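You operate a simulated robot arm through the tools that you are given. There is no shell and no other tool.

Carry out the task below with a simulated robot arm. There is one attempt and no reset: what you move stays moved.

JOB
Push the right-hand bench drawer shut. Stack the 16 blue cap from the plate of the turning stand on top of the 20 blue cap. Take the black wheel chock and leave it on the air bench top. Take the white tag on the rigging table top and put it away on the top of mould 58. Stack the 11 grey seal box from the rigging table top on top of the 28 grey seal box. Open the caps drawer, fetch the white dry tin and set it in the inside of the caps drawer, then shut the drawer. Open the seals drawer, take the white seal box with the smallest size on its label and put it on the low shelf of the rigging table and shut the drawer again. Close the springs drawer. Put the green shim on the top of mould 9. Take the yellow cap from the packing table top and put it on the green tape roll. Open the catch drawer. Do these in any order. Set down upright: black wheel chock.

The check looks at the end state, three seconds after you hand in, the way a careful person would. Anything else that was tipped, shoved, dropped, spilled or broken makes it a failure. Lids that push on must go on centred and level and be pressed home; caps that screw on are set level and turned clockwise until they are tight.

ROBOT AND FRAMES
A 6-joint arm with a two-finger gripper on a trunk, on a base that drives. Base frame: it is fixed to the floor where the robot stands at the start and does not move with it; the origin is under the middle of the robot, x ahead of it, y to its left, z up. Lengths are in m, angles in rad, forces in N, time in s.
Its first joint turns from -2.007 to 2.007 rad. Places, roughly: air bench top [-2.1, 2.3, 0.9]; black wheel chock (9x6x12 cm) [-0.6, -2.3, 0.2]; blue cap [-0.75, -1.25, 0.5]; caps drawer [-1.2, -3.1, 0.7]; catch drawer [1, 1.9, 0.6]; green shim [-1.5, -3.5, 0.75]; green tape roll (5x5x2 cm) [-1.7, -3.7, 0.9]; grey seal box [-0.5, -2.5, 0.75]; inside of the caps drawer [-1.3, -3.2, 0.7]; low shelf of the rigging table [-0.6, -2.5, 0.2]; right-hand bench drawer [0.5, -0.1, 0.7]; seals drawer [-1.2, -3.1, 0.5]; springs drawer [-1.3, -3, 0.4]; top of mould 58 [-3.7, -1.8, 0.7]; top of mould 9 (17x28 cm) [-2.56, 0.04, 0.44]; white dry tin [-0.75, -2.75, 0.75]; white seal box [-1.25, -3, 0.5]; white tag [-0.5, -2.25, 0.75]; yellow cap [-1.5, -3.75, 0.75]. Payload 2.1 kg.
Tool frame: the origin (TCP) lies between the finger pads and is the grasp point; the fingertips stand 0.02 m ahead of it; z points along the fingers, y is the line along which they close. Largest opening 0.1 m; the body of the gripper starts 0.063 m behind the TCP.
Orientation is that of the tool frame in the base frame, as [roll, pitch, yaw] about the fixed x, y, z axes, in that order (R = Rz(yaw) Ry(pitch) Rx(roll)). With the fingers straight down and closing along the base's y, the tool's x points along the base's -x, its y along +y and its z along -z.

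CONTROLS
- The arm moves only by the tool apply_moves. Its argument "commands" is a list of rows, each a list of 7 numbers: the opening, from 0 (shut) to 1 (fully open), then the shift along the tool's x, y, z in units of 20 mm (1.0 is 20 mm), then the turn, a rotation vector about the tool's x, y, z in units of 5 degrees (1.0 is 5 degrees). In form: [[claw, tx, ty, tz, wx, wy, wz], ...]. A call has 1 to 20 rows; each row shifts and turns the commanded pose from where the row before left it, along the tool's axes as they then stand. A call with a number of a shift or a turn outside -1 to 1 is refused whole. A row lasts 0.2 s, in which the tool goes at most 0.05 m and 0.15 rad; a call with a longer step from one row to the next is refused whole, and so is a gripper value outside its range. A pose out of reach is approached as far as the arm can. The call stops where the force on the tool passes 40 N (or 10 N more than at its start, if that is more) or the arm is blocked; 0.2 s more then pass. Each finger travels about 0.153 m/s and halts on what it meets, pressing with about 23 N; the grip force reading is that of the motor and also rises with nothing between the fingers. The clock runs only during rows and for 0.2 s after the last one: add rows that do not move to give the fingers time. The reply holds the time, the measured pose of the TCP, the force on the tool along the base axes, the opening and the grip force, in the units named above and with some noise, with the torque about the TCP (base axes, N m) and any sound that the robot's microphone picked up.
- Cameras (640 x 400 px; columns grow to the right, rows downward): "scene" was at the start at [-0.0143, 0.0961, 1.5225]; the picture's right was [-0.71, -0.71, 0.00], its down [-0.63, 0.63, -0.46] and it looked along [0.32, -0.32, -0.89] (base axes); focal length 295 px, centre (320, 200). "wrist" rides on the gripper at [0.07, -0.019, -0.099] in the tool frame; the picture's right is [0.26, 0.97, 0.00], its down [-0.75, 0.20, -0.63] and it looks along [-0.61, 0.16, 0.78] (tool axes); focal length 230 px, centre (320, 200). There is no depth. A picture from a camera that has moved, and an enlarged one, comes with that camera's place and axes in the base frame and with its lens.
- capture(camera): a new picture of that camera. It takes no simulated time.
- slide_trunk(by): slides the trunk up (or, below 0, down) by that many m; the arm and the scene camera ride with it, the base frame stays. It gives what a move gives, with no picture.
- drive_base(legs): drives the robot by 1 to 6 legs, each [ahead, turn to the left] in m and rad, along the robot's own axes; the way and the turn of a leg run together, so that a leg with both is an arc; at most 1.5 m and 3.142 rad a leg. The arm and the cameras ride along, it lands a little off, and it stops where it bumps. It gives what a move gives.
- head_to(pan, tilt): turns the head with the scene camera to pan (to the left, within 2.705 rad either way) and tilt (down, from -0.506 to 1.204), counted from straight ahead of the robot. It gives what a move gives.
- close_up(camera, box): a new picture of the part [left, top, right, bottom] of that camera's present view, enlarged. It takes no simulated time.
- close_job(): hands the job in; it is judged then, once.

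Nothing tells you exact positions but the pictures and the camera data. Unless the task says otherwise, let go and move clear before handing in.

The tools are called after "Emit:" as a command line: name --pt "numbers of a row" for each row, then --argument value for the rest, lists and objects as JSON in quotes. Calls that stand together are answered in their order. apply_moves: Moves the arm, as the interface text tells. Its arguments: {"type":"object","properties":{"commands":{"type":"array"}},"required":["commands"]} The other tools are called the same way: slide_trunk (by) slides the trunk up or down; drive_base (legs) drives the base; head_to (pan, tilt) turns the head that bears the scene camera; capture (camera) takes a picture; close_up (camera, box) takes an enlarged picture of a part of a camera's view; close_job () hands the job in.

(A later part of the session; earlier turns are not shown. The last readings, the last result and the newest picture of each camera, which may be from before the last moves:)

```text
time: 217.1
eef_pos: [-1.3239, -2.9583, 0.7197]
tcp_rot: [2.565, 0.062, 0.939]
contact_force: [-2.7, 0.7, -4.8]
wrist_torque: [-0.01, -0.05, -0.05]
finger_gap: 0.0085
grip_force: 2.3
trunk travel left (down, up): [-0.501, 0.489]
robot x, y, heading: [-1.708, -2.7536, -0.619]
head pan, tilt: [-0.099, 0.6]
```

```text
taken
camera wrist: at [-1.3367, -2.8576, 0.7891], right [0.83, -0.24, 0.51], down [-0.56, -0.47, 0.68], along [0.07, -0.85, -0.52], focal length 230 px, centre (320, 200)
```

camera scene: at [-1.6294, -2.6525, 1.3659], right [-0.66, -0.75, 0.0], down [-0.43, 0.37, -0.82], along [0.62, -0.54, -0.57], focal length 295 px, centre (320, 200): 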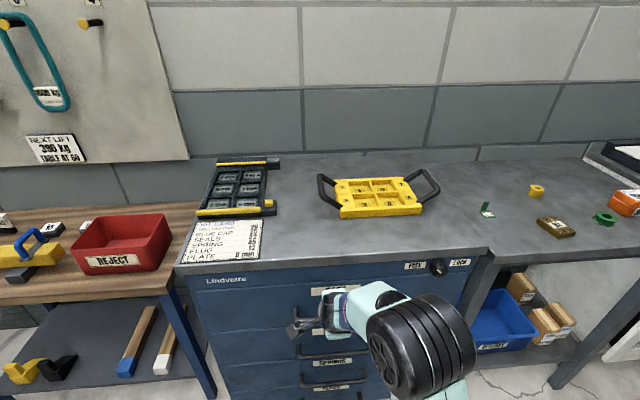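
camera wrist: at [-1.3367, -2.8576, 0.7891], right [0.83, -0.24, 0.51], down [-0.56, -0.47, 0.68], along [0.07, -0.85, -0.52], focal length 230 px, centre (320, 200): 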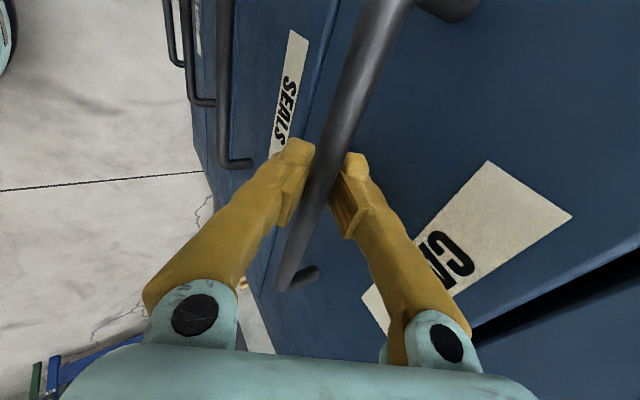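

Emit:
apply_moves --pt "0 0 0 0 0 0 0" --pt "0 0 0 0 0 0 0" --pt "0 0 0 0 0 0 0"

```text
time: 217.9
eef_pos: [-1.3232, -2.9597, 0.7207]
tcp_rot: [2.567, 0.063, 0.939]
contact_force: [-9.2, 6.2, -17.2]
wrist_torque: [0.38, -0.26, -0.56]
finger_gap: 0.0062
grip_force: 34.3
trunk travel left (down, up): [-0.501, 0.489]
robot x, y, heading: [-1.7067, -2.7586, -0.618]
head pan, tilt: [-0.099, 0.6]
```

Emit:
close_up --camera "wrist" --box '[240, 90, 400, 250]'

```text
2.50 times, centred on (320, 170) of wrist
camera zoom: at [-1.3369, -2.8574, 0.7885], right [0.83, -0.25, 0.51], down [-0.56, -0.47, 0.68], along [0.07, -0.85, -0.52], focal length 575 px, centre (320, 275)
```

zoom: 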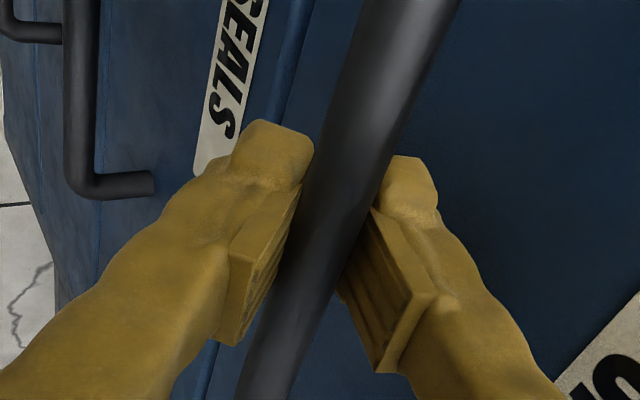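

The bar is gripped between the fingers. I'll pull by driving backward in steps.

Emit:
drive_base --legs '[[-0.1, 0]]'

Emit:
capture --camera "wrist"

Emit:
capture --camera "scene"

```text
time: 219.0
eef_pos: [-1.4051, -2.9002, 0.7199]
tcp_rot: [2.568, 0.064, 0.943]
contact_force: [1.7, -1.6, -15.6]
wrist_torque: [0.04, -0.01, -0.67]
finger_gap: 0.0059
grip_force: 34.2
trunk travel left (down, up): [-0.501, 0.489]
robot x, y, heading: [-1.7969, -2.6997, -0.616]
head pan, tilt: [-0.099, 0.6]
```

```text
taken
camera wrist: at [-1.4178, -2.7989, 0.7885], right [0.83, -0.24, 0.51], down [-0.56, -0.47, 0.68], along [0.07, -0.85, -0.52], focal length 230 px, centre (320, 200)
```

wrist: 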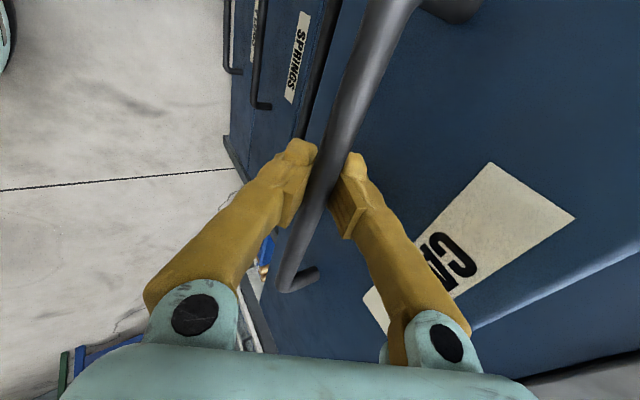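

```text
taken
camera scene: at [-1.6905, -2.609, 1.3119], right [-0.66, -0.76, 0.0], down [-0.43, 0.37, -0.82], along [0.62, -0.54, -0.57], focal length 295 px, centre (320, 200)
```

scene: 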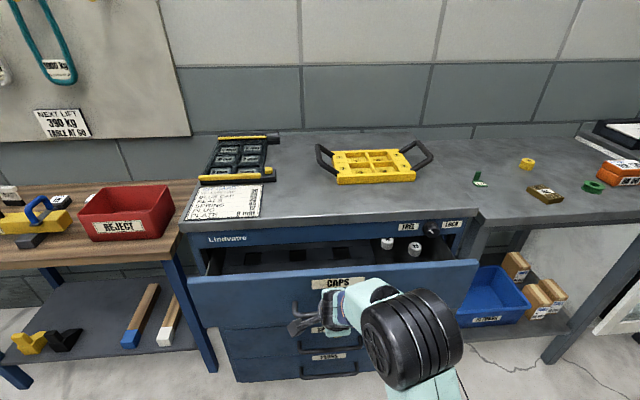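

The CAPS drawer is coming open. I'll pull about 0.13 m more.

Emit:
drive_base --legs '[[-0.13, 0]]'

Emit:
capture --camera "scene"

```text
time: 220.3
eef_pos: [-1.5118, -2.8222, 0.7194]
tcp_rot: [2.564, 0.064, 0.943]
contact_force: [7.5, 8.3, -14.0]
wrist_torque: [0.56, -0.45, -0.32]
finger_gap: 0.006
grip_force: 34.1
trunk travel left (down, up): [-0.501, 0.489]
robot x, y, heading: [-1.8987, -2.6239, -0.618]
head pan, tilt: [-0.099, 0.6]
```

```text
taken
camera scene: at [-1.7968, -2.5304, 1.3115], right [-0.66, -0.76, 0.0], down [-0.43, 0.37, -0.82], along [0.62, -0.54, -0.57], focal length 295 px, centre (320, 200)
```

scene: 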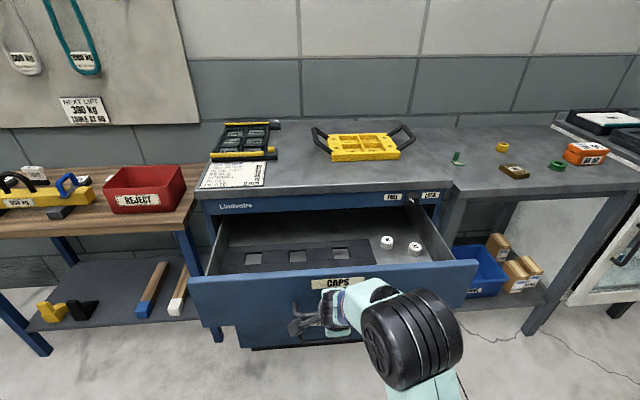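

The drawer is open about 0.23 m, with two caps in an insert and free space behind. I'll release the bar and withdraw diagonally.

Emit:
apply_moves --pt "0.36 0 0 0 0 0 0" --pt "0.36 0 0 0 0 0 0"

Emit:
slide_trunk --by 0.012

Emit:
drive_base --legs '[[-0.012, 0]]'

Emit:
slide_trunk --by 0.018

Emit:
drive_base --legs '[[-0.015, 0]]'

Emit:
slide_trunk --by 0.1

Emit:
capture --camera "wrist"

Emit:
capture --camera "scene"

```text
time: 220.9
eef_pos: [-1.5145, -2.8235, 0.7206]
tcp_rot: [2.563, 0.062, 0.944]
contact_force: [0.2, 0.0, 1.2]
wrist_torque: [0.01, 0.02, 0.03]
finger_gap: 0.036
grip_force: 0.1
trunk travel left (down, up): [-0.501, 0.489]
robot x, y, heading: [-1.9001, -2.6245, -0.616]
head pan, tilt: [-0.099, 0.6]
```

```text
time: 221.5
eef_pos: [-1.5149, -2.8236, 0.7334]
tcp_rot: [2.564, 0.06, 0.944]
contact_force: [0.9, -0.5, -0.6]
wrist_torque: [0.01, -0.02, 0.01]
finger_gap: 0.036
grip_force: 0.1
trunk travel left (down, up): [-0.513, 0.477]
robot x, y, heading: [-1.9028, -2.6227, -0.616]
head pan, tilt: [-0.099, 0.6]
```

```text
time: 222.3
eef_pos: [-1.5245, -2.8151, 0.7338]
tcp_rot: [2.564, 0.062, 0.939]
contact_force: [0.1, -0.6, -0.6]
wrist_torque: [0.02, -0.03, -0.01]
finger_gap: 0.0359
grip_force: 0.1
trunk travel left (down, up): [-0.513, 0.477]
robot x, y, heading: [-1.9043, -2.6145, -0.617]
head pan, tilt: [-0.099, 0.6]
```

```text
time: 222.9
eef_pos: [-1.5244, -2.8168, 0.7505]
tcp_rot: [2.563, 0.061, 0.942]
contact_force: [1.0, 0.2, 0.5]
wrist_torque: [-0.01, 0.01, -0.03]
finger_gap: 0.036
grip_force: 0.0
trunk travel left (down, up): [-0.531, 0.459]
robot x, y, heading: [-1.9125, -2.6147, -0.617]
head pan, tilt: [-0.099, 0.6]
```

```text
time: 223.7
eef_pos: [-1.5367, -2.8076, 0.7503]
tcp_rot: [2.564, 0.061, 0.941]
contact_force: [0.3, -0.1, -0.4]
wrist_torque: [-0.03, -0.02, 0.02]
finger_gap: 0.0357
grip_force: 0.1
trunk travel left (down, up): [-0.531, 0.459]
robot x, y, heading: [-1.92, -2.6094, -0.622]
head pan, tilt: [-0.099, 0.6]
```

```text
time: 225.0
eef_pos: [-1.5355, -2.8069, 0.8497]
tcp_rot: [2.564, 0.059, 0.94]
contact_force: [0.4, -0.6, -0.5]
wrist_torque: [-0.02, -0.02, 0.02]
finger_gap: 0.036
grip_force: 0.0
trunk travel left (down, up): [-0.631, 0.359]
robot x, y, heading: [-1.9231, -2.6051, -0.613]
head pan, tilt: [-0.099, 0.6]
```

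```text
taken
camera wrist: at [-1.5493, -2.7059, 0.9194], right [0.83, -0.24, 0.51], down [-0.56, -0.47, 0.68], along [0.08, -0.85, -0.52], focal length 230 px, centre (320, 200)
```

wrist: 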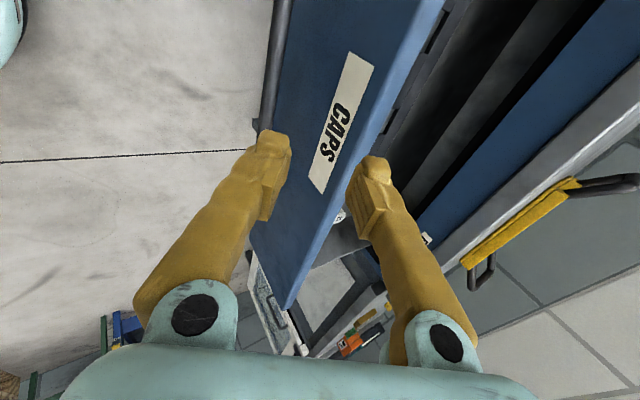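

```text
taken
camera scene: at [-1.8232, -2.5153, 1.4419], right [-0.66, -0.75, 0.0], down [-0.43, 0.37, -0.83], along [0.62, -0.54, -0.56], focal length 295 px, centre (320, 200)
```

scene: 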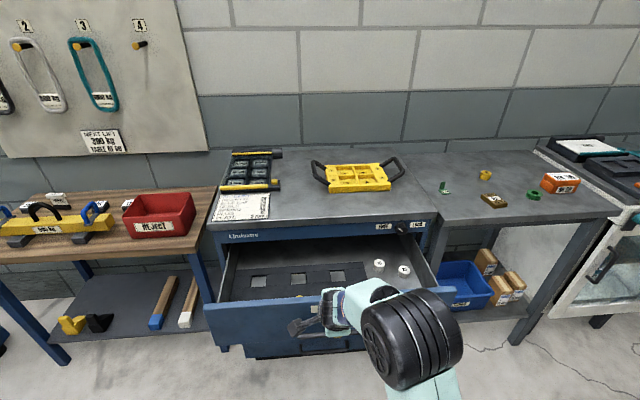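

I'm clear of the handle. I'll back off a little and return the wrist to the normal downward pose.

Emit:
drive_base --legs '[[-0.1, 0]]'

Emit:
apply_moves --pt "0.36 0 0 0 0 0 -1" --pt "0.36 0 0 0 0 0 -1" --pt "0.36 0 0 0 0 0 -1" --pt "0.36 0 0 0 0 0 -1" --pt "0.36 0 0 0 0 0 -1" --pt "0.36 0 0 0 0 0 -1" --pt "0.36 0 0 0 0 0 -1" --pt "0.36 0 0 0 0 0 -1" --pt "0.36 0 0 0 0 0 -1" --pt "0.36 0 0 0 0 0 -1" --pt "0.36 0 0 0 0 0 -1" --pt "0.36 0 0 0 0 0 -1" --pt "0.36 0 0 0 0 0 -1" --pt "0.36 0 0 0 0 0 -1" --pt "0.36 0 0 0 0 0 -1" --pt "0.36 0 0 0 0 0 -1" --pt "0.36 0 0 0 0 0 -1" --pt "0.36 0 0 0 0 0 -1"

Emit:
apply_moves --pt "0.6 0.5 0 0 0 1 0" --pt "0.6 0.5 0 0 0 1 0" --pt "0.6 0.5 0 0 0 1 0" --pt "0.6 0 0 0 0 1 0" --pt "0.6 0 0 0 0 1 0" --pt "0.6 0 0 0 0 1 0" --pt "0.6 0 0 0 0 0.5 0"

```text
time: 226.2
eef_pos: [-1.6161, -2.7534, 0.8507]
tcp_rot: [2.564, 0.062, 0.937]
contact_force: [0.0, -0.3, 1.1]
wrist_torque: [-0.02, 0.0, 0.0]
finger_gap: 0.0359
grip_force: 0.1
trunk travel left (down, up): [-0.631, 0.359]
robot x, y, heading: [-2.002, -2.5562, -0.622]
head pan, tilt: [-0.099, 0.6]
```

```text
time: 229.9
eef_pos: [-1.6164, -2.7528, 0.8512]
tcp_rot: [-3.066, 0.576, 2.552]
contact_force: [-0.4, 1.0, 0.0]
wrist_torque: [-0.03, -0.02, 0.0]
finger_gap: 0.0359
grip_force: 0.1
trunk travel left (down, up): [-0.631, 0.359]
robot x, y, heading: [-1.9987, -2.5499, -0.619]
head pan, tilt: [-0.099, 0.6]
```

```text
time: 231.6
eef_pos: [-1.6375, -2.738, 0.8363]
tcp_rot: [-3.081, 0.009, 2.51]
contact_force: [0.2, -0.2, -0.3]
wrist_torque: [0.02, 0.0, 0.03]
finger_gap: 0.06
grip_force: 0.1
trunk travel left (down, up): [-0.631, 0.359]
robot x, y, heading: [-2.0018, -2.5478, -0.617]
head pan, tilt: [-0.099, 0.6]
```

The wrist is back to pointing down with a small roll error that I'll correct. Now I'll raise the trunk and drive over in front of the red box and DRY tin.

Emit:
apply_moves --pt "0.6 0.5 0 0 -0.69 0.1 -0.17" --pt "0.6 0.5 0 0 0 0 0" --pt "0.6 0.5 0 0 0 0 0" --pt "0.6 0.5 0 0 0 0 0"

Emit:
slide_trunk --by 0.3

Emit:
drive_base --legs '[[0, 1.571], [0.62, 0], [0, -1.571], [0.4, 0]]'

Emit:
head_to --pan -0.05 --tilt 1.0

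Emit:
capture --camera "scene"

Emit:
capture --camera "wrist"

```text
time: 232.6
eef_pos: [-1.6693, -2.7143, 0.837]
tcp_rot: [-3.139, 0.002, 2.523]
contact_force: [-0.3, 0.4, 0.6]
wrist_torque: [0.01, 0.02, 0.01]
finger_gap: 0.0599
grip_force: 0.0
trunk travel left (down, up): [-0.631, 0.359]
robot x, y, heading: [-2.0004, -2.5513, -0.622]
head pan, tilt: [-0.099, 0.6]
```

```text
time: 235.6
eef_pos: [-1.6696, -2.7143, 1.1375]
tcp_rot: [-3.141, 0.001, 2.524]
contact_force: [0.1, -0.7, 0.8]
wrist_torque: [-0.01, -0.03, 0.02]
finger_gap: 0.0599
grip_force: 0.1
trunk travel left (down, up): [-0.931, 0.059]
robot x, y, heading: [-2.0058, -2.5517, -0.62]
head pan, tilt: [-0.099, 0.6]
```

```text
time: 248.8
eef_pos: [-1.0105, -2.4242, 1.1371]
tcp_rot: [-3.141, 0.001, 2.533]
contact_force: [-1.1, 0.7, 1.2]
wrist_torque: [-0.03, -0.02, 0.01]
finger_gap: 0.0599
grip_force: 0.1
trunk travel left (down, up): [-0.931, 0.059]
robot x, y, heading: [-1.3417, -2.2626, -0.605]
head pan, tilt: [-0.099, 0.6]
```

```text
time: 249.7
eef_pos: [-1.0089, -2.4263, 1.1369]
tcp_rot: [-3.139, -0.002, 2.535]
contact_force: [-0.1, -0.1, 0.1]
wrist_torque: [-0.01, -0.03, 0.0]
finger_gap: 0.0602
grip_force: 0.0
trunk travel left (down, up): [-0.931, 0.059]
robot x, y, heading: [-1.3445, -2.269, -0.607]
head pan, tilt: [-0.051, 1.0]
```

```text
taken
camera scene: at [-1.2563, -2.1586, 1.71], right [-0.61, -0.79, 0.0], down [-0.66, 0.52, -0.54], along [0.43, -0.33, -0.84], focal length 295 px, centre (320, 200)
```

scene: 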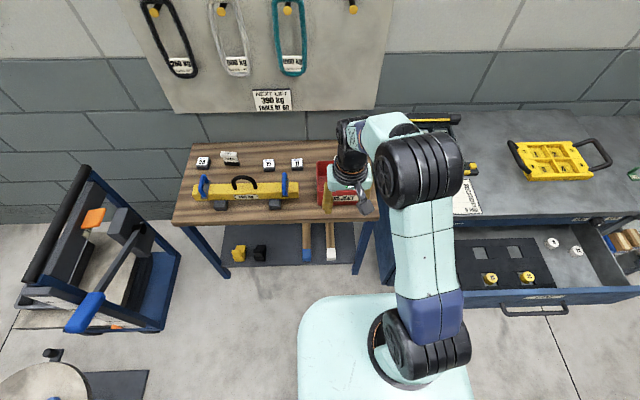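

```text
taken
camera wrist: at [-1.0775, -2.4009, 1.2364], right [0.34, 0.94, 0.0], down [0.73, -0.26, 0.63], along [0.59, -0.21, -0.78], focal length 230 px, centre (320, 200)
```

wrist: 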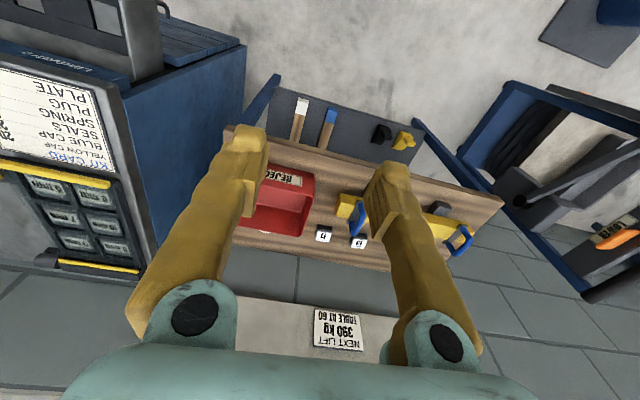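

The table front is at about e1 0.79 with its top near z 0.65, so the items behind the beam are slightly beyond my vertical reach. I'll test how far I reach with the tool tilted 20° forward, high above the table.

Emit:
apply_moves --pt "0.6 0 0 0 0 -1 0" --pt "0.6 0 0 0 0 -1 0" --pt "0.6 0 0 0 0 -1 0" --pt "0.6 0 0 0 0 -1 0" --pt "0.6 -0.94 0 0.342 0 0 0" --pt "0.6 -0.94 0 0.342 0 0 0" --pt "0.6 -0.94 0 0.342 0 0 0" --pt "0.6 -0.94 0 0.342 0 0 0" --pt "0.6 -0.94 0 0.342 0 0 0" --pt "0.6 -0.94 0 0.342 0 0 0" --pt "0.6 -0.94 0 0.342 0 0 0" --pt "0.6 -0.94 0 0.342 0 0 0" --pt "0.6 -0.94 0 0.342 0 0 0"

Emit:
capture --camera "scene"

Emit:
capture --camera "wrist"

```text
time: 252.5
eef_pos: [-0.8619, -2.5304, 1.1371]
tcp_rot: [-3.14, 0.348, 2.535]
contact_force: [1.1, 0.2, -0.3]
wrist_torque: [0.05, 0.03, 0.0]
finger_gap: 0.06
grip_force: 0.1
trunk travel left (down, up): [-0.931, 0.059]
robot x, y, heading: [-1.3388, -2.265, -0.607]
head pan, tilt: [-0.051, 1.0]
```

```text
taken
camera scene: at [-1.2554, -2.1591, 1.7099], right [-0.61, -0.79, 0.0], down [-0.67, 0.52, -0.54], along [0.43, -0.33, -0.84], focal length 295 px, centre (320, 200)
```

scene: 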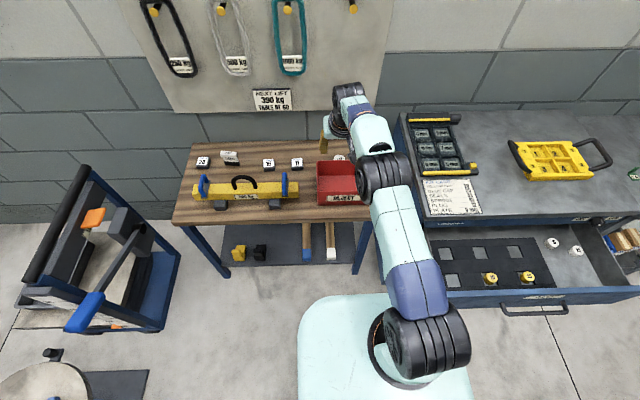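

```text
taken
camera wrist: at [-0.9534, -2.4885, 1.206], right [0.35, 0.93, -0.09], down [0.52, -0.12, 0.85], along [0.78, -0.34, -0.52], focal length 230 px, centre (320, 200)
```

wrist: 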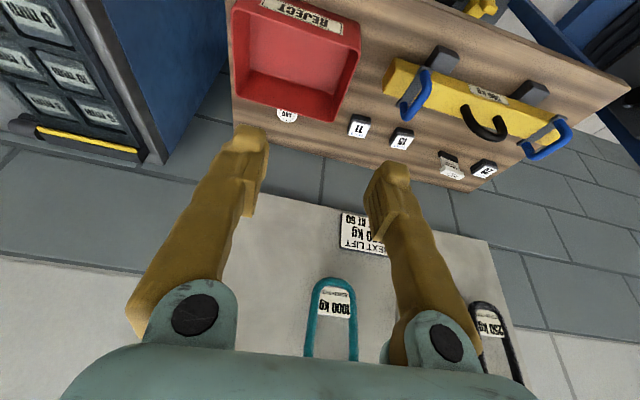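

With a 20° tilt I reach 0.55 m easily, and the wrist view shows everything on the table, including the DRY tin behind the red box. I'll zoom in on it.

Emit:
close_up --camera "wrist" --box '[210, 0, 410, 160]'

Emit:
close_up --camera "scene" --box '[290, 130, 410, 220]'

```text
2.50 times, centred on (310, 80) of wrist
camera zoom: at [-0.9534, -2.4885, 1.206], right [0.35, 0.93, -0.09], down [0.52, -0.12, 0.85], along [0.78, -0.34, -0.52], focal length 575 px, centre (345, 500)
```

zoom: 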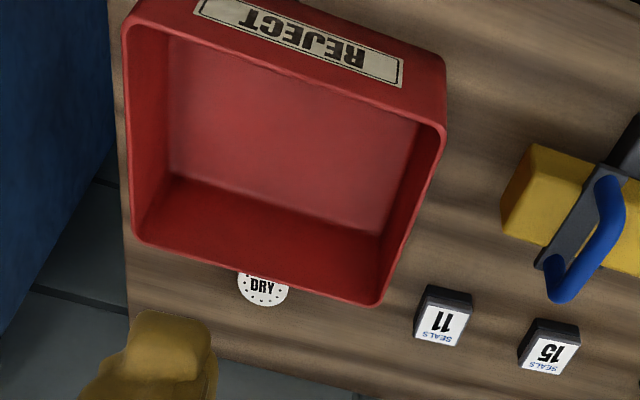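

```text
4.44 times, centred on (350, 175) of scene
camera zoom: at [-1.2554, -2.1591, 1.7099], right [-0.61, -0.79, 0.0], down [-0.67, 0.52, -0.54], along [0.43, -0.33, -0.84], focal length 1311 px, centre (187, 311)
```

zoom: 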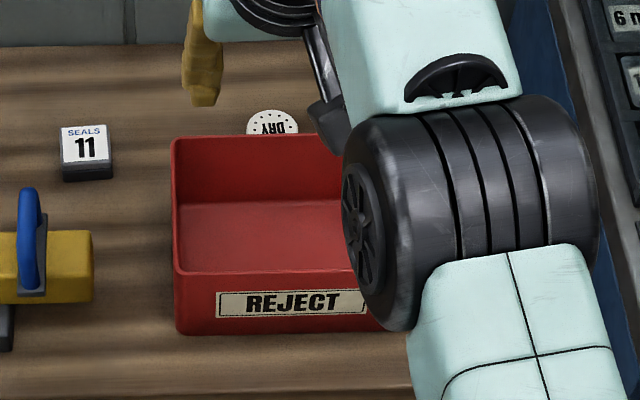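

The tin is about 5 cm across, centred about 4 cm behind the box's rear rim. I'll lower to z≈0.94, drive up to the table and look from above.

Emit:
slide_trunk --by -0.2

Emit:
drive_base --legs '[[0.27, -0.02]]'

Emit:
capture --camera "wrist"

Emit:
capture --camera "scene"

```text
time: 254.7
eef_pos: [-0.8609, -2.5309, 0.9369]
tcp_rot: [-3.14, 0.352, 2.535]
contact_force: [0.4, -0.7, -0.2]
wrist_torque: [-0.02, -0.01, 0.01]
finger_gap: 0.06
grip_force: 0.1
trunk travel left (down, up): [-0.731, 0.259]
robot x, y, heading: [-1.3436, -2.2683, -0.608]
head pan, tilt: [-0.051, 1.0]
```

```text
time: 256.6
eef_pos: [-0.6498, -2.6946, 0.9377]
tcp_rot: [-3.139, 0.35, 2.515]
contact_force: [0.6, -0.5, 0.3]
wrist_torque: [-0.01, 0.0, -0.01]
finger_gap: 0.0599
grip_force: 0.1
trunk travel left (down, up): [-0.731, 0.259]
robot x, y, heading: [-1.1251, -2.4227, -0.631]
head pan, tilt: [-0.051, 1.0]
```

```text
taken
camera wrist: at [-0.7417, -2.6505, 1.0068], right [0.37, 0.92, -0.09], down [0.51, -0.12, 0.85], along [0.77, -0.36, -0.52], focal length 230 px, centre (320, 200)
```

wrist: 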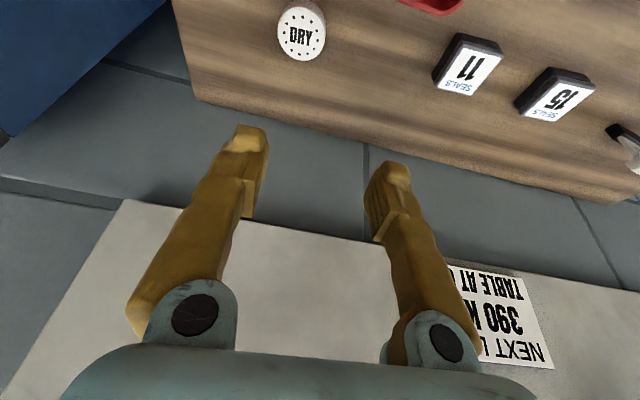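

```text
taken
camera scene: at [-1.0376, -2.3147, 1.51], right [-0.63, -0.78, 0.0], down [-0.65, 0.53, -0.54], along [0.42, -0.34, -0.84], focal length 295 px, centre (320, 200)
```

scene: 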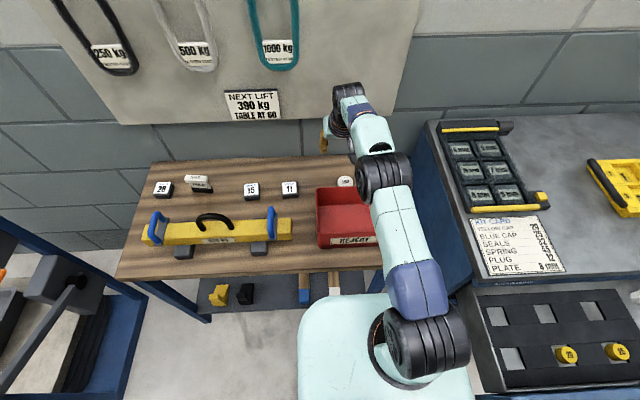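

The tin's top is at about [-0.646,-2.740,0.72], 3.5 cm behind the box's rim. I'll creep 5 cm closer, reduce the tilt, and line up over it.

Emit:
drive_base --legs '[[0.045, 0]]'

Emit:
apply_moves --pt "0.75 0 -0.6 0 0 0.8 0" --pt "0.75 0 -0.6 0 0 0.8 0" --pt "0.75 0 -0.6 0 0 0 0"

Emit:
capture --camera "wrist"

```text
time: 257.5
eef_pos: [-0.6187, -2.7162, 0.9413]
tcp_rot: [-3.14, 0.359, 2.517]
contact_force: [-0.8, 0.2, 0.9]
wrist_torque: [-0.07, -0.07, 0.01]
finger_gap: 0.0603
grip_force: 0.1
trunk travel left (down, up): [-0.731, 0.259]
robot x, y, heading: [-1.0908, -2.4457, -0.624]
head pan, tilt: [-0.051, 1.0]
```

```text
time: 258.3
eef_pos: [-0.6519, -2.7388, 0.9341]
tcp_rot: [-3.141, 0.211, 2.514]
contact_force: [-0.2, 0.6, 0.4]
wrist_torque: [0.04, 0.05, 0.0]
finger_gap: 0.0751
grip_force: 0.1
out of reach, approached as far as the arm can: row 1, 2
trunk travel left (down, up): [-0.731, 0.259]
robot x, y, heading: [-1.091, -2.4468, -0.625]
head pan, tilt: [-0.051, 1.0]
```

```text
taken
camera wrist: at [-0.7349, -2.7019, 1.0171], right [0.36, 0.93, -0.05], down [0.61, -0.19, 0.77], along [0.71, -0.31, -0.63], focal length 230 px, centre (320, 200)
```

wrist: 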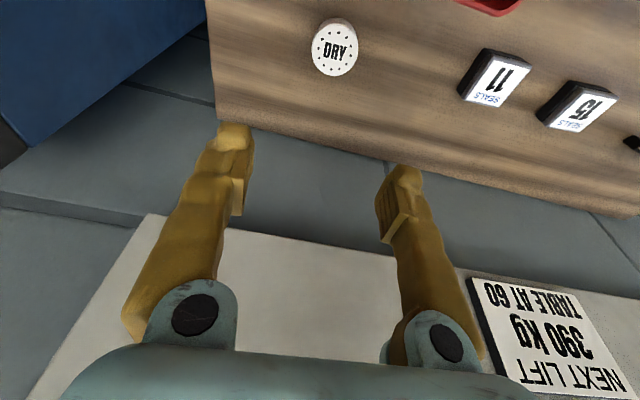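

I'm within a few mm above the tin. Lowering by the trunk to z≈0.78 and rechecking.

Emit:
slide_trunk --by -0.15

Emit:
capture --camera "wrist"

Emit:
capture --camera "scene"

```text
time: 260.0
eef_pos: [-0.6528, -2.7393, 0.7851]
tcp_rot: [-3.141, 0.214, 2.515]
contact_force: [-0.6, -0.6, -0.3]
wrist_torque: [-0.01, -0.02, -0.01]
finger_gap: 0.0749
grip_force: 0.1
trunk travel left (down, up): [-0.581, 0.409]
robot x, y, heading: [-1.0904, -2.4469, -0.628]
head pan, tilt: [-0.051, 1.0]
```

```text
taken
camera wrist: at [-0.7355, -2.7011, 0.8675], right [0.36, 0.93, -0.06], down [0.6, -0.19, 0.77], along [0.71, -0.31, -0.63], focal length 230 px, centre (320, 200)
```

wrist: 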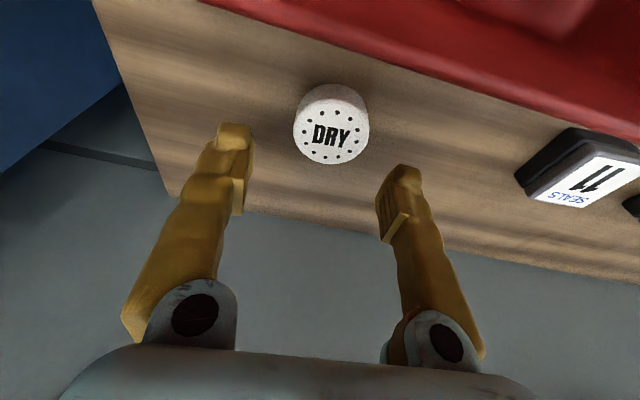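

```text
taken
camera scene: at [-1.0018, -2.3409, 1.36], right [-0.63, -0.78, 0.0], down [-0.65, 0.53, -0.54], along [0.42, -0.34, -0.84], focal length 295 px, centre (320, 200)
```

scene: 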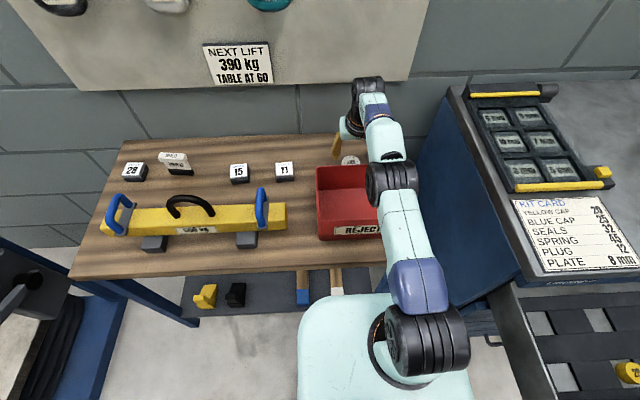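

The tin is short (about 2.5 cm tall), with its top near z 0.73 on a table at about 0.70. I'll shift 5 mm left and come down in steps.

Emit:
apply_moves --pt "0.75 0 0.27 0 0 0 0" --pt "0.75 0 0 0 0 0 0"

Emit:
slide_trunk --by -0.04

Emit:
capture --camera "wrist"

```text
time: 260.6
eef_pos: [-0.6482, -2.7322, 0.7837]
tcp_rot: [-3.14, 0.213, 2.516]
contact_force: [0.3, 0.2, 0.6]
wrist_torque: [0.01, -0.02, 0.0]
finger_gap: 0.0749
grip_force: 0.0
trunk travel left (down, up): [-0.581, 0.409]
robot x, y, heading: [-1.0888, -2.4475, -0.629]
head pan, tilt: [-0.051, 1.0]
```

```text
time: 261.5
eef_pos: [-0.6488, -2.734, 0.7455]
tcp_rot: [-3.14, 0.214, 2.514]
contact_force: [0.4, -0.6, 0.5]
wrist_torque: [0.02, -0.01, -0.01]
finger_gap: 0.0748
grip_force: 0.1
trunk travel left (down, up): [-0.541, 0.449]
robot x, y, heading: [-1.0913, -2.4479, -0.628]
head pan, tilt: [-0.051, 1.0]
```

```text
taken
camera wrist: at [-0.7322, -2.696, 0.8276], right [0.36, 0.93, -0.06], down [0.6, -0.19, 0.77], along [0.71, -0.31, -0.63], focal length 230 px, centre (320, 200)
```

wrist: 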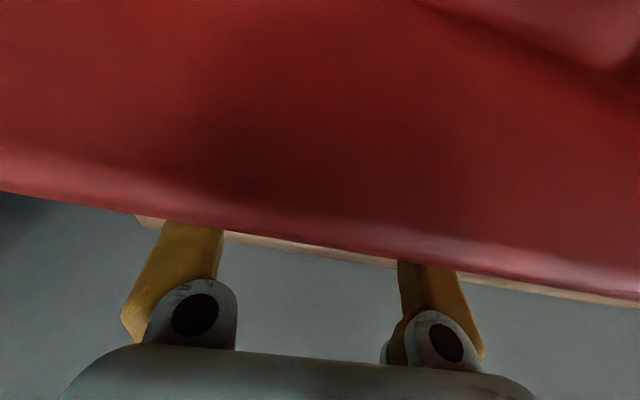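

The camera now looks at the inside of the red box's rear wall (rim about z 0.81), but nothing is touching. I'll continue down carefully in 1 cm steps, watching the force.

Emit:
slide_trunk --by -0.01

Emit:
capture --camera "scene"

Emit:
close_up --camera "scene" --box '[280, 90, 440, 220]'

```text
time: 262.0
eef_pos: [-0.6494, -2.7335, 0.7408]
tcp_rot: [3.141, 0.228, 2.514]
contact_force: [7.5, -4.6, 30.9]
wrist_torque: [0.07, -0.05, 0.01]
finger_gap: 0.0749
grip_force: 0.2
trunk travel left (down, up): [-0.531, 0.459]
robot x, y, heading: [-1.0923, -2.4469, -0.625]
head pan, tilt: [-0.051, 1.0]
```

```text
taken
camera scene: at [-1.0055, -2.3386, 1.3105], right [-0.63, -0.78, 0.0], down [-0.65, 0.53, -0.54], along [0.42, -0.34, -0.84], focal length 295 px, centre (320, 200)
```

scene: 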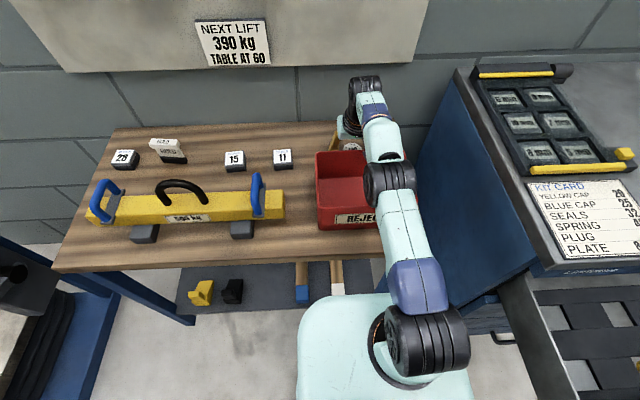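

```text
3.08 times, centred on (360, 155) of scene
camera zoom: at [-1.0055, -2.3386, 1.3105], right [-0.63, -0.78, 0.0], down [-0.65, 0.53, -0.54], along [0.42, -0.34, -0.84], focal length 908 px, centre (197, 338)
```

zoom: 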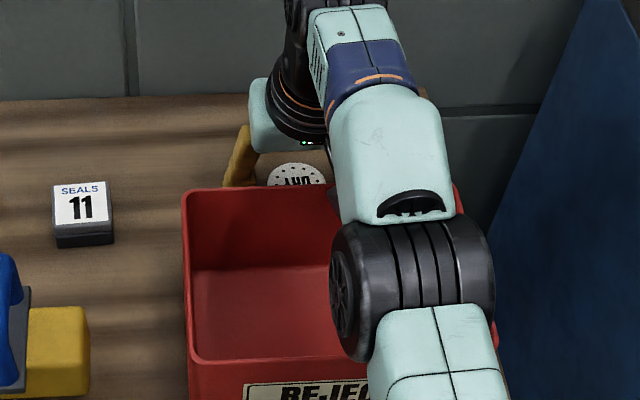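

The fingertips have just touched the table top (z≈0.72, symmetric force). I'll lift a few mm and close on the tin.

Emit:
slide_trunk --by 0.007

Emit:
apply_moves --pt "0.55 0 0 0 0 0 0" --pt "0.4 0 0 0 0 0 0" --pt "0.35 0 0 0 0 0 0" --pt "0.35 0 0 0 0 0 0" --pt "0.35 0 0 0 0 0 0"

Emit:
close_up --camera "scene" --box '[280, 90, 440, 220]'

```text
time: 262.6
eef_pos: [-0.6486, -2.7331, 0.741]
tcp_rot: [3.141, 0.209, 2.514]
contact_force: [3.5, -2.0, 4.8]
wrist_torque: [0.14, -0.21, -0.22]
finger_gap: 0.0752
grip_force: 0.6
trunk travel left (down, up): [-0.538, 0.452]
robot x, y, heading: [-1.0926, -2.4483, -0.627]
head pan, tilt: [-0.051, 1.0]
```

```text
time: 263.8
eef_pos: [-0.6486, -2.7322, 0.741]
tcp_rot: [-3.139, 0.21, 2.516]
contact_force: [0.8, -0.2, 0.0]
wrist_torque: [0.0, -0.02, 0.01]
finger_gap: 0.0479
grip_force: 22.4
trunk travel left (down, up): [-0.538, 0.452]
robot x, y, heading: [-1.0892, -2.4461, -0.633]
head pan, tilt: [-0.051, 1.0]
```

```text
3.08 times, centred on (360, 155) of scene
camera zoom: at [-1.0016, -2.341, 1.3169], right [-0.63, -0.78, 0.0], down [-0.65, 0.53, -0.54], along [0.42, -0.34, -0.84], focal length 908 px, centre (197, 338)
```

zoom: 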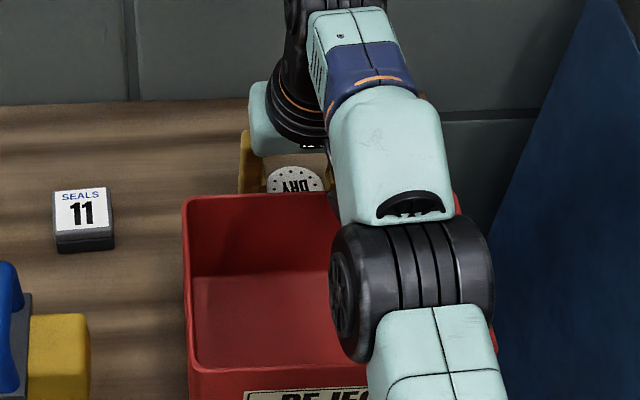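

The DRY tin is gripped. I'll lift it straight up and back away from the table.

Emit:
slide_trunk --by 0.25

Emit:
capture --camera "wrist"

Emit:
drive_base --legs '[[-0.5, 0]]'

Emit:
capture --camera "scene"

```text
time: 266.4
eef_pos: [-0.6489, -2.734, 0.9919]
tcp_rot: [-3.139, 0.213, 2.514]
contact_force: [1.0, 0.0, -0.8]
wrist_torque: [-0.01, 0.01, 0.01]
finger_gap: 0.0474
grip_force: 23.1
trunk travel left (down, up): [-0.788, 0.202]
robot x, y, heading: [-1.0898, -2.4468, -0.631]
head pan, tilt: [-0.051, 1.0]
```

```text
taken
camera wrist: at [-0.7319, -2.696, 1.0745], right [0.36, 0.93, -0.06], down [0.6, -0.19, 0.77], along [0.71, -0.31, -0.63], focal length 230 px, centre (320, 200)
```

wrist: 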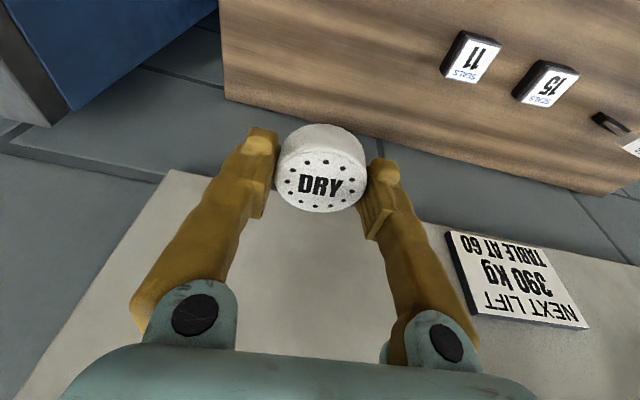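

```text
time: 269.3
eef_pos: [-1.0397, -2.447, 0.992]
tcp_rot: [-3.14, 0.211, 2.523]
contact_force: [0.9, -0.5, -0.4]
wrist_torque: [0.01, 0.02, -0.03]
finger_gap: 0.0474
grip_force: 23.6
trunk travel left (down, up): [-0.788, 0.202]
robot x, y, heading: [-1.4824, -2.1615, -0.622]
head pan, tilt: [-0.051, 1.0]
```

```text
taken
camera scene: at [-1.3956, -2.0568, 1.5669], right [-0.62, -0.78, 0.0], down [-0.66, 0.52, -0.54], along [0.42, -0.34, -0.84], focal length 295 px, centre (320, 200)
```

scene: 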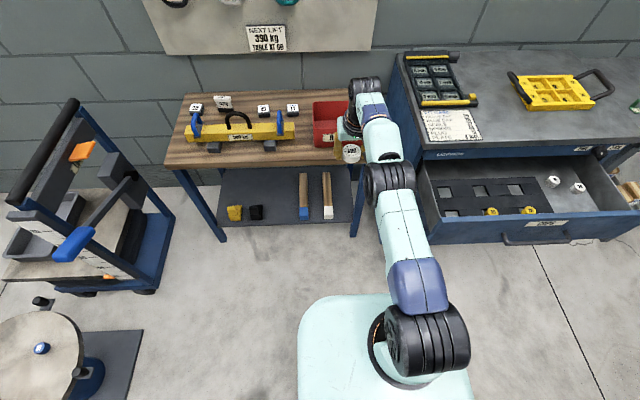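

The tin is in hand. I'll move over in front of the open CAPS drawer, to its right-hand side where there's free floor beside the two white caps.

Emit:
drive_base --legs '[[-0.1, 0], [0, -1.571], [0.76, 0], [0, 1.571]]'

Emit:
head_to --pan -0.15 --tilt 0.95

Emit:
apply_moves --pt "0.35 0.7 0 0 0 0.8 0" --pt "0.35 0.7 0 0 0 0.8 0" --pt "0.35 0.7 0 0 0 0.8 0" --pt "0.35 0 0 0 0 0 0"

Emit:
capture --camera "scene"

Emit:
capture --camera "wrist"

```text
time: 281.6
eef_pos: [-1.5255, -3.0156, 0.9919]
tcp_rot: [-3.139, 0.212, 2.545]
contact_force: [0.0, 0.8, -0.2]
wrist_torque: [0.02, 0.04, -0.01]
finger_gap: 0.0472
grip_force: 23.1
trunk travel left (down, up): [-0.788, 0.202]
robot x, y, heading: [-1.9817, -2.7399, -0.599]
head pan, tilt: [-0.051, 1.0]
```

```text
time: 282.3
eef_pos: [-1.5262, -3.0153, 0.9913]
tcp_rot: [-3.139, 0.212, 2.544]
contact_force: [0.3, 0.2, -0.6]
wrist_torque: [-0.02, 0.0, -0.04]
finger_gap: 0.0472
grip_force: 23.3
trunk travel left (down, up): [-0.788, 0.202]
robot x, y, heading: [-1.9798, -2.7413, -0.606]
head pan, tilt: [-0.15, 0.949]
```

```text
time: 283.3
eef_pos: [-1.5651, -2.9888, 0.9857]
tcp_rot: [-3.139, 0.003, 2.543]
contact_force: [0.6, 1.0, -0.1]
wrist_torque: [-0.01, 0.04, 0.05]
finger_gap: 0.0474
grip_force: 23.3
out of reach, approached as far as the arm can: row 2
trunk travel left (down, up): [-0.788, 0.202]
robot x, y, heading: [-1.9798, -2.7467, -0.597]
head pan, tilt: [-0.15, 0.949]
```

```text
taken
camera scene: at [-1.8934, -2.6416, 1.5705], right [-0.68, -0.73, 0.0], down [-0.6, 0.55, -0.58], along [0.43, -0.4, -0.81], focal length 295 px, centre (320, 200)
```

scene: 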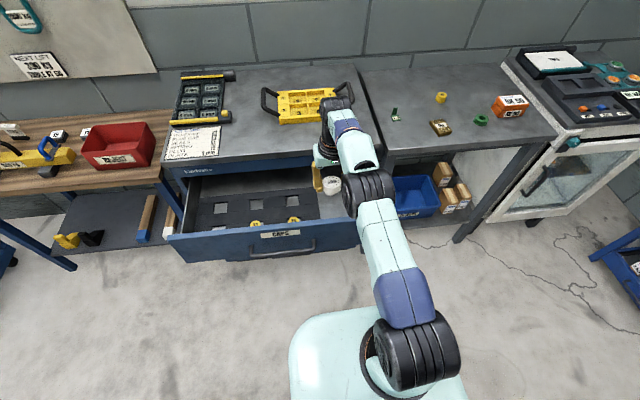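

```text
taken
camera wrist: at [-1.6343, -2.9646, 1.0845], right [0.33, 0.94, 0.0], down [0.73, -0.25, 0.63], along [0.6, -0.21, -0.78], focal length 230 px, centre (320, 200)
```

wrist: 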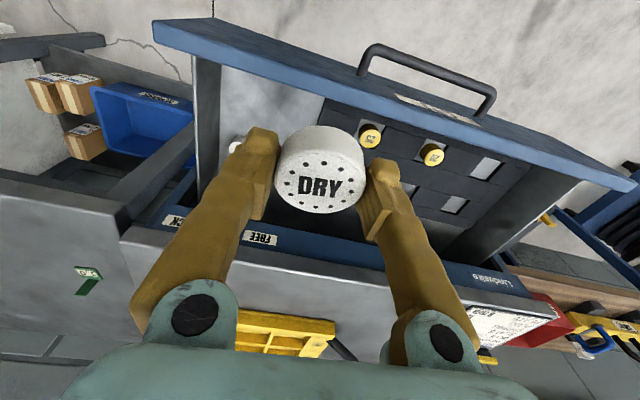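

I can see the free floor between the insert and the drawer's right wall; I want the tin at about e1 0.52, e2 -3.40. I'll drive up slightly and shift over it.

Emit:
drive_base --legs '[[0.08, -0.02]]'

Emit:
apply_moves --pt "0.35 0.35 -0.9 0 0 0 0" --pt "0.35 0.35 -0.9 0 0 0 0" --pt "0.35 0.35 -0.9 0 0 0 0" --pt "0.35 0 0 0 0 0 0"

Emit:
slide_trunk --by -0.15

Emit:
capture --camera "wrist"

Emit:
capture --camera "scene"

```text
time: 284.3
eef_pos: [-1.5111, -3.0379, 0.9914]
tcp_rot: [-3.14, 0.014, 2.524]
contact_force: [-0.6, 0.7, 1.0]
wrist_torque: [-0.09, -0.08, 0.0]
finger_gap: 0.0474
grip_force: 23.1
trunk travel left (down, up): [-0.788, 0.202]
robot x, y, heading: [-1.9135, -2.7873, -0.623]
head pan, tilt: [-0.15, 0.949]
```

```text
time: 285.3
eef_pos: [-1.5556, -3.0751, 0.9861]
tcp_rot: [-3.14, 0.004, 2.524]
contact_force: [0.9, -0.1, -0.5]
wrist_torque: [0.02, -0.02, -0.01]
finger_gap: 0.0473
grip_force: 22.9
trunk travel left (down, up): [-0.788, 0.202]
robot x, y, heading: [-1.9096, -2.7887, -0.618]
head pan, tilt: [-0.15, 0.949]
```

```text
time: 287.1
eef_pos: [-1.5547, -3.0759, 0.8352]
tcp_rot: [-3.139, 0.005, 2.523]
contact_force: [-0.2, 0.1, -0.6]
wrist_torque: [0.0, 0.01, -0.01]
finger_gap: 0.0474
grip_force: 22.7
trunk travel left (down, up): [-0.638, 0.352]
robot x, y, heading: [-1.9114, -2.7875, -0.621]
head pan, tilt: [-0.15, 0.949]
```

```text
taken
camera wrist: at [-1.623, -3.0488, 0.9352], right [0.35, 0.94, 0.0], down [0.73, -0.27, 0.63], along [0.59, -0.22, -0.77], focal length 230 px, centre (320, 200)
```

wrist: 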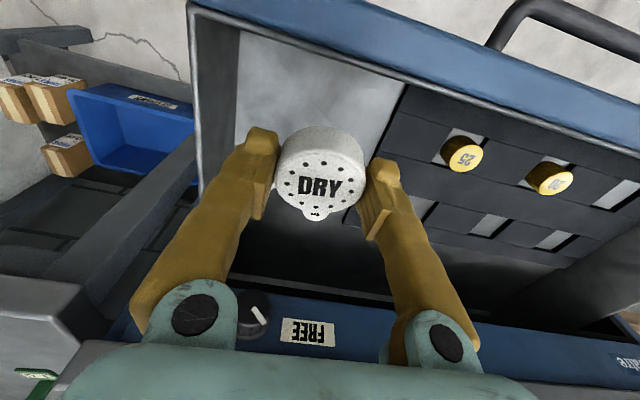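

```text
taken
camera scene: at [-1.8267, -2.6887, 1.4206], right [-0.7, -0.72, 0.0], down [-0.58, 0.57, -0.58], along [0.42, -0.41, -0.81], focal length 295 px, centre (320, 200)
```

scene: 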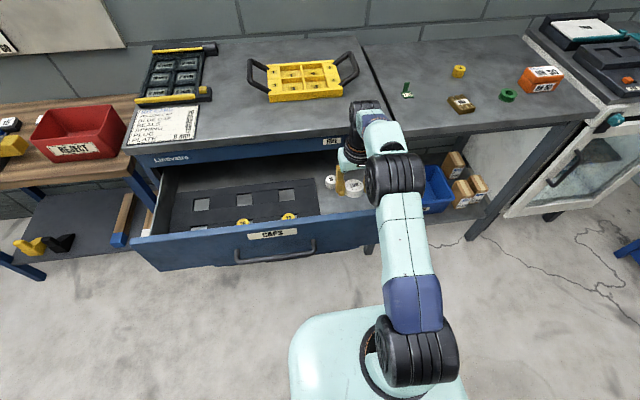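

The tin is over the free spot. Lowering into the drawer in steps, watching force.

Emit:
slide_trunk --by -0.09

Emit:
capture --camera "wrist"

Emit:
close_up --camera "scene" --box '[300, 100, 460, 240]'

```text
time: 288.3
eef_pos: [-1.5558, -3.0747, 0.7461]
tcp_rot: [-3.14, 0.007, 2.522]
contact_force: [-0.9, 0.2, -0.3]
wrist_torque: [-0.02, 0.02, 0.04]
finger_gap: 0.047
grip_force: 22.5
trunk travel left (down, up): [-0.548, 0.442]
robot x, y, heading: [-1.9127, -2.7892, -0.62]
head pan, tilt: [-0.15, 0.949]
```

```text
taken
camera wrist: at [-1.623, -3.0488, 0.8452], right [0.35, 0.94, 0.0], down [0.73, -0.27, 0.63], along [0.59, -0.22, -0.77], focal length 230 px, centre (320, 200)
```

wrist: 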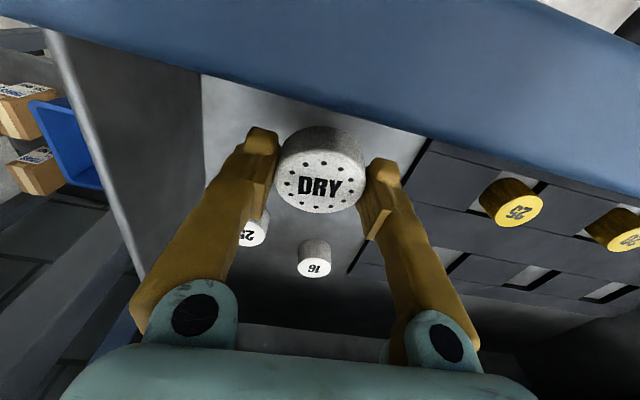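

```text
2.86 times, centred on (380, 170) of scene
camera zoom: at [-1.8267, -2.6887, 1.3306], right [-0.7, -0.72, 0.0], down [-0.58, 0.57, -0.58], along [0.42, -0.41, -0.81], focal length 843 px, centre (149, 286)
```

zoom: 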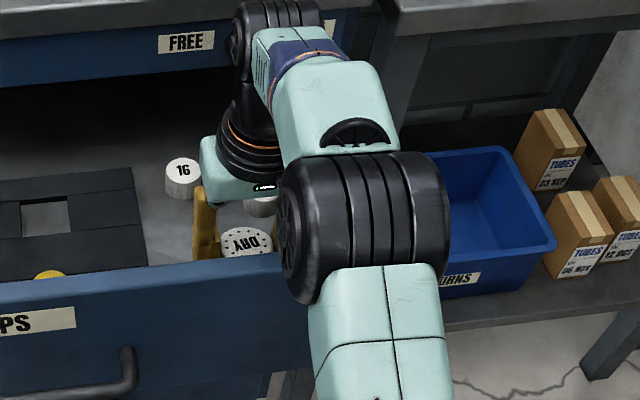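

The camera bracket would hit the drawer's front panel if I lower here. I'll rise, turn the wrist by 150° so the camera points forward over the open drawer, then lower.

Emit:
slide_trunk --by 0.15

Emit:
apply_moves --pt "0.35 0.8 0 0 0 0 1" --pt "0.35 0.8 0 0 0 0 1" --pt "0.35 0.8 0 0 0 0 1" --pt "0.35 0 0 0 0 0 1" --pt "0.35 0 0 0 0 0 1" --pt "0.35 0 0 0 0 0 1" --pt "0.35 0 0 0 0 0 1" --pt "0.35 0 0 0 0 0 1" --pt "0.35 0 0 0 0 0 1" --pt "0.35 0 0 0 0 0 1" --pt "0.35 0 0 0 0 0 1" --pt "0.35 0 0 0 0 0 1" --pt "0.35 0 0 0 0 0 1" --pt "0.35 0 0 0 0 0 1" --pt "0.35 0 0 0 0 0 1"

Emit:
apply_moves --pt "0.35 0 0 0 0 0 1" --pt "0.35 0 0 0 0 0 1" --pt "0.35 0 0 0 0 0 1" --pt "0.35 0 0 0 0 0 1" --pt "0.35 0 0 0 0 0 1" --pt "0.35 0 0 0 0 0 1" --pt "0.35 0 0 0 0 0 1" --pt "0.35 0 0 0 0 0 1" --pt "0.35 0 0 0 0 0 1" --pt "0.35 0 0 0 0 0 1" --pt "0.35 0 0 0 0 0 1" --pt "0.35 0 0 0 0 0 1" --pt "0.35 0 0 0 0 0 1" --pt "0.35 0 0 0 0 0 1" --pt "0.35 0 0 0 0 0 1"

Emit:
capture --camera "wrist"

Emit:
capture --camera "scene"

```text
time: 290.1
eef_pos: [-1.5548, -3.0753, 0.8972]
tcp_rot: [-3.14, 0.006, 2.524]
contact_force: [-0.2, 0.4, 0.1]
wrist_torque: [-0.01, 0.02, 0.03]
finger_gap: 0.0475
grip_force: 22.9
trunk travel left (down, up): [-0.698, 0.292]
robot x, y, heading: [-1.915, -2.789, -0.622]
head pan, tilt: [-0.15, 0.949]
```

```text
time: 293.3
eef_pos: [-1.5907, -3.0443, 0.8966]
tcp_rot: [3.136, 0.006, 1.212]
contact_force: [0.4, 0.5, -1.2]
wrist_torque: [-0.02, 0.0, -0.02]
finger_gap: 0.0472
grip_force: 22.4
trunk travel left (down, up): [-0.698, 0.292]
robot x, y, heading: [-1.9105, -2.7882, -0.616]
head pan, tilt: [-0.15, 0.949]
```

```text
time: 296.5
eef_pos: [-1.5909, -3.0451, 0.896]
tcp_rot: [3.139, -0.004, -0.097]
contact_force: [-0.4, 0.5, 0.1]
wrist_torque: [0.03, 0.02, -0.04]
finger_gap: 0.0475
grip_force: 22.9
trunk travel left (down, up): [-0.698, 0.292]
robot x, y, heading: [-1.9147, -2.7901, -0.627]
head pan, tilt: [-0.15, 0.949]
```

```text
taken
camera wrist: at [-1.5209, -3.0321, 0.9954], right [0.16, -0.99, 0.01], down [-0.77, -0.12, 0.63], along [-0.62, -0.11, -0.78], focal length 230 px, centre (320, 200)
```

wrist: 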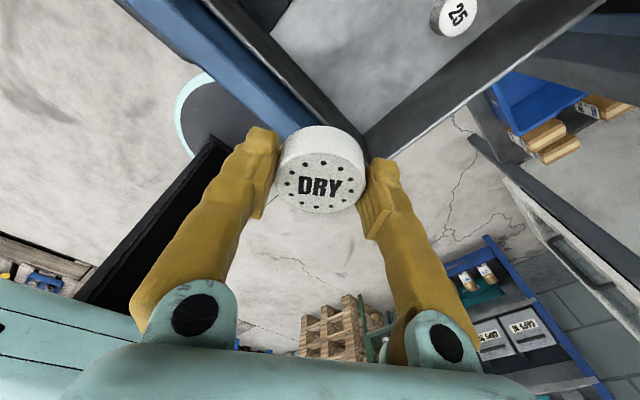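

```text
taken
camera scene: at [-1.8266, -2.6887, 1.4805], right [-0.7, -0.72, 0.0], down [-0.58, 0.57, -0.58], along [0.42, -0.41, -0.81], focal length 295 px, centre (320, 200)
```

scene: 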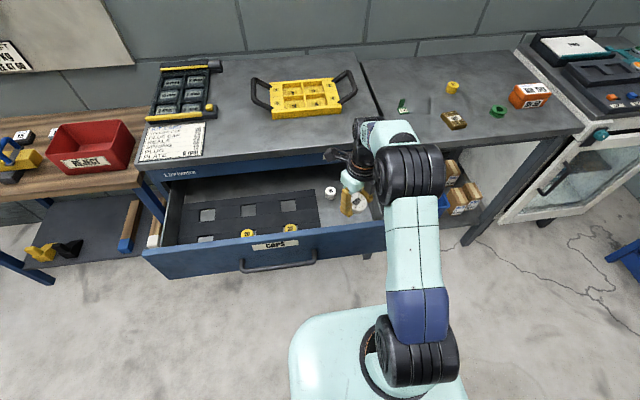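

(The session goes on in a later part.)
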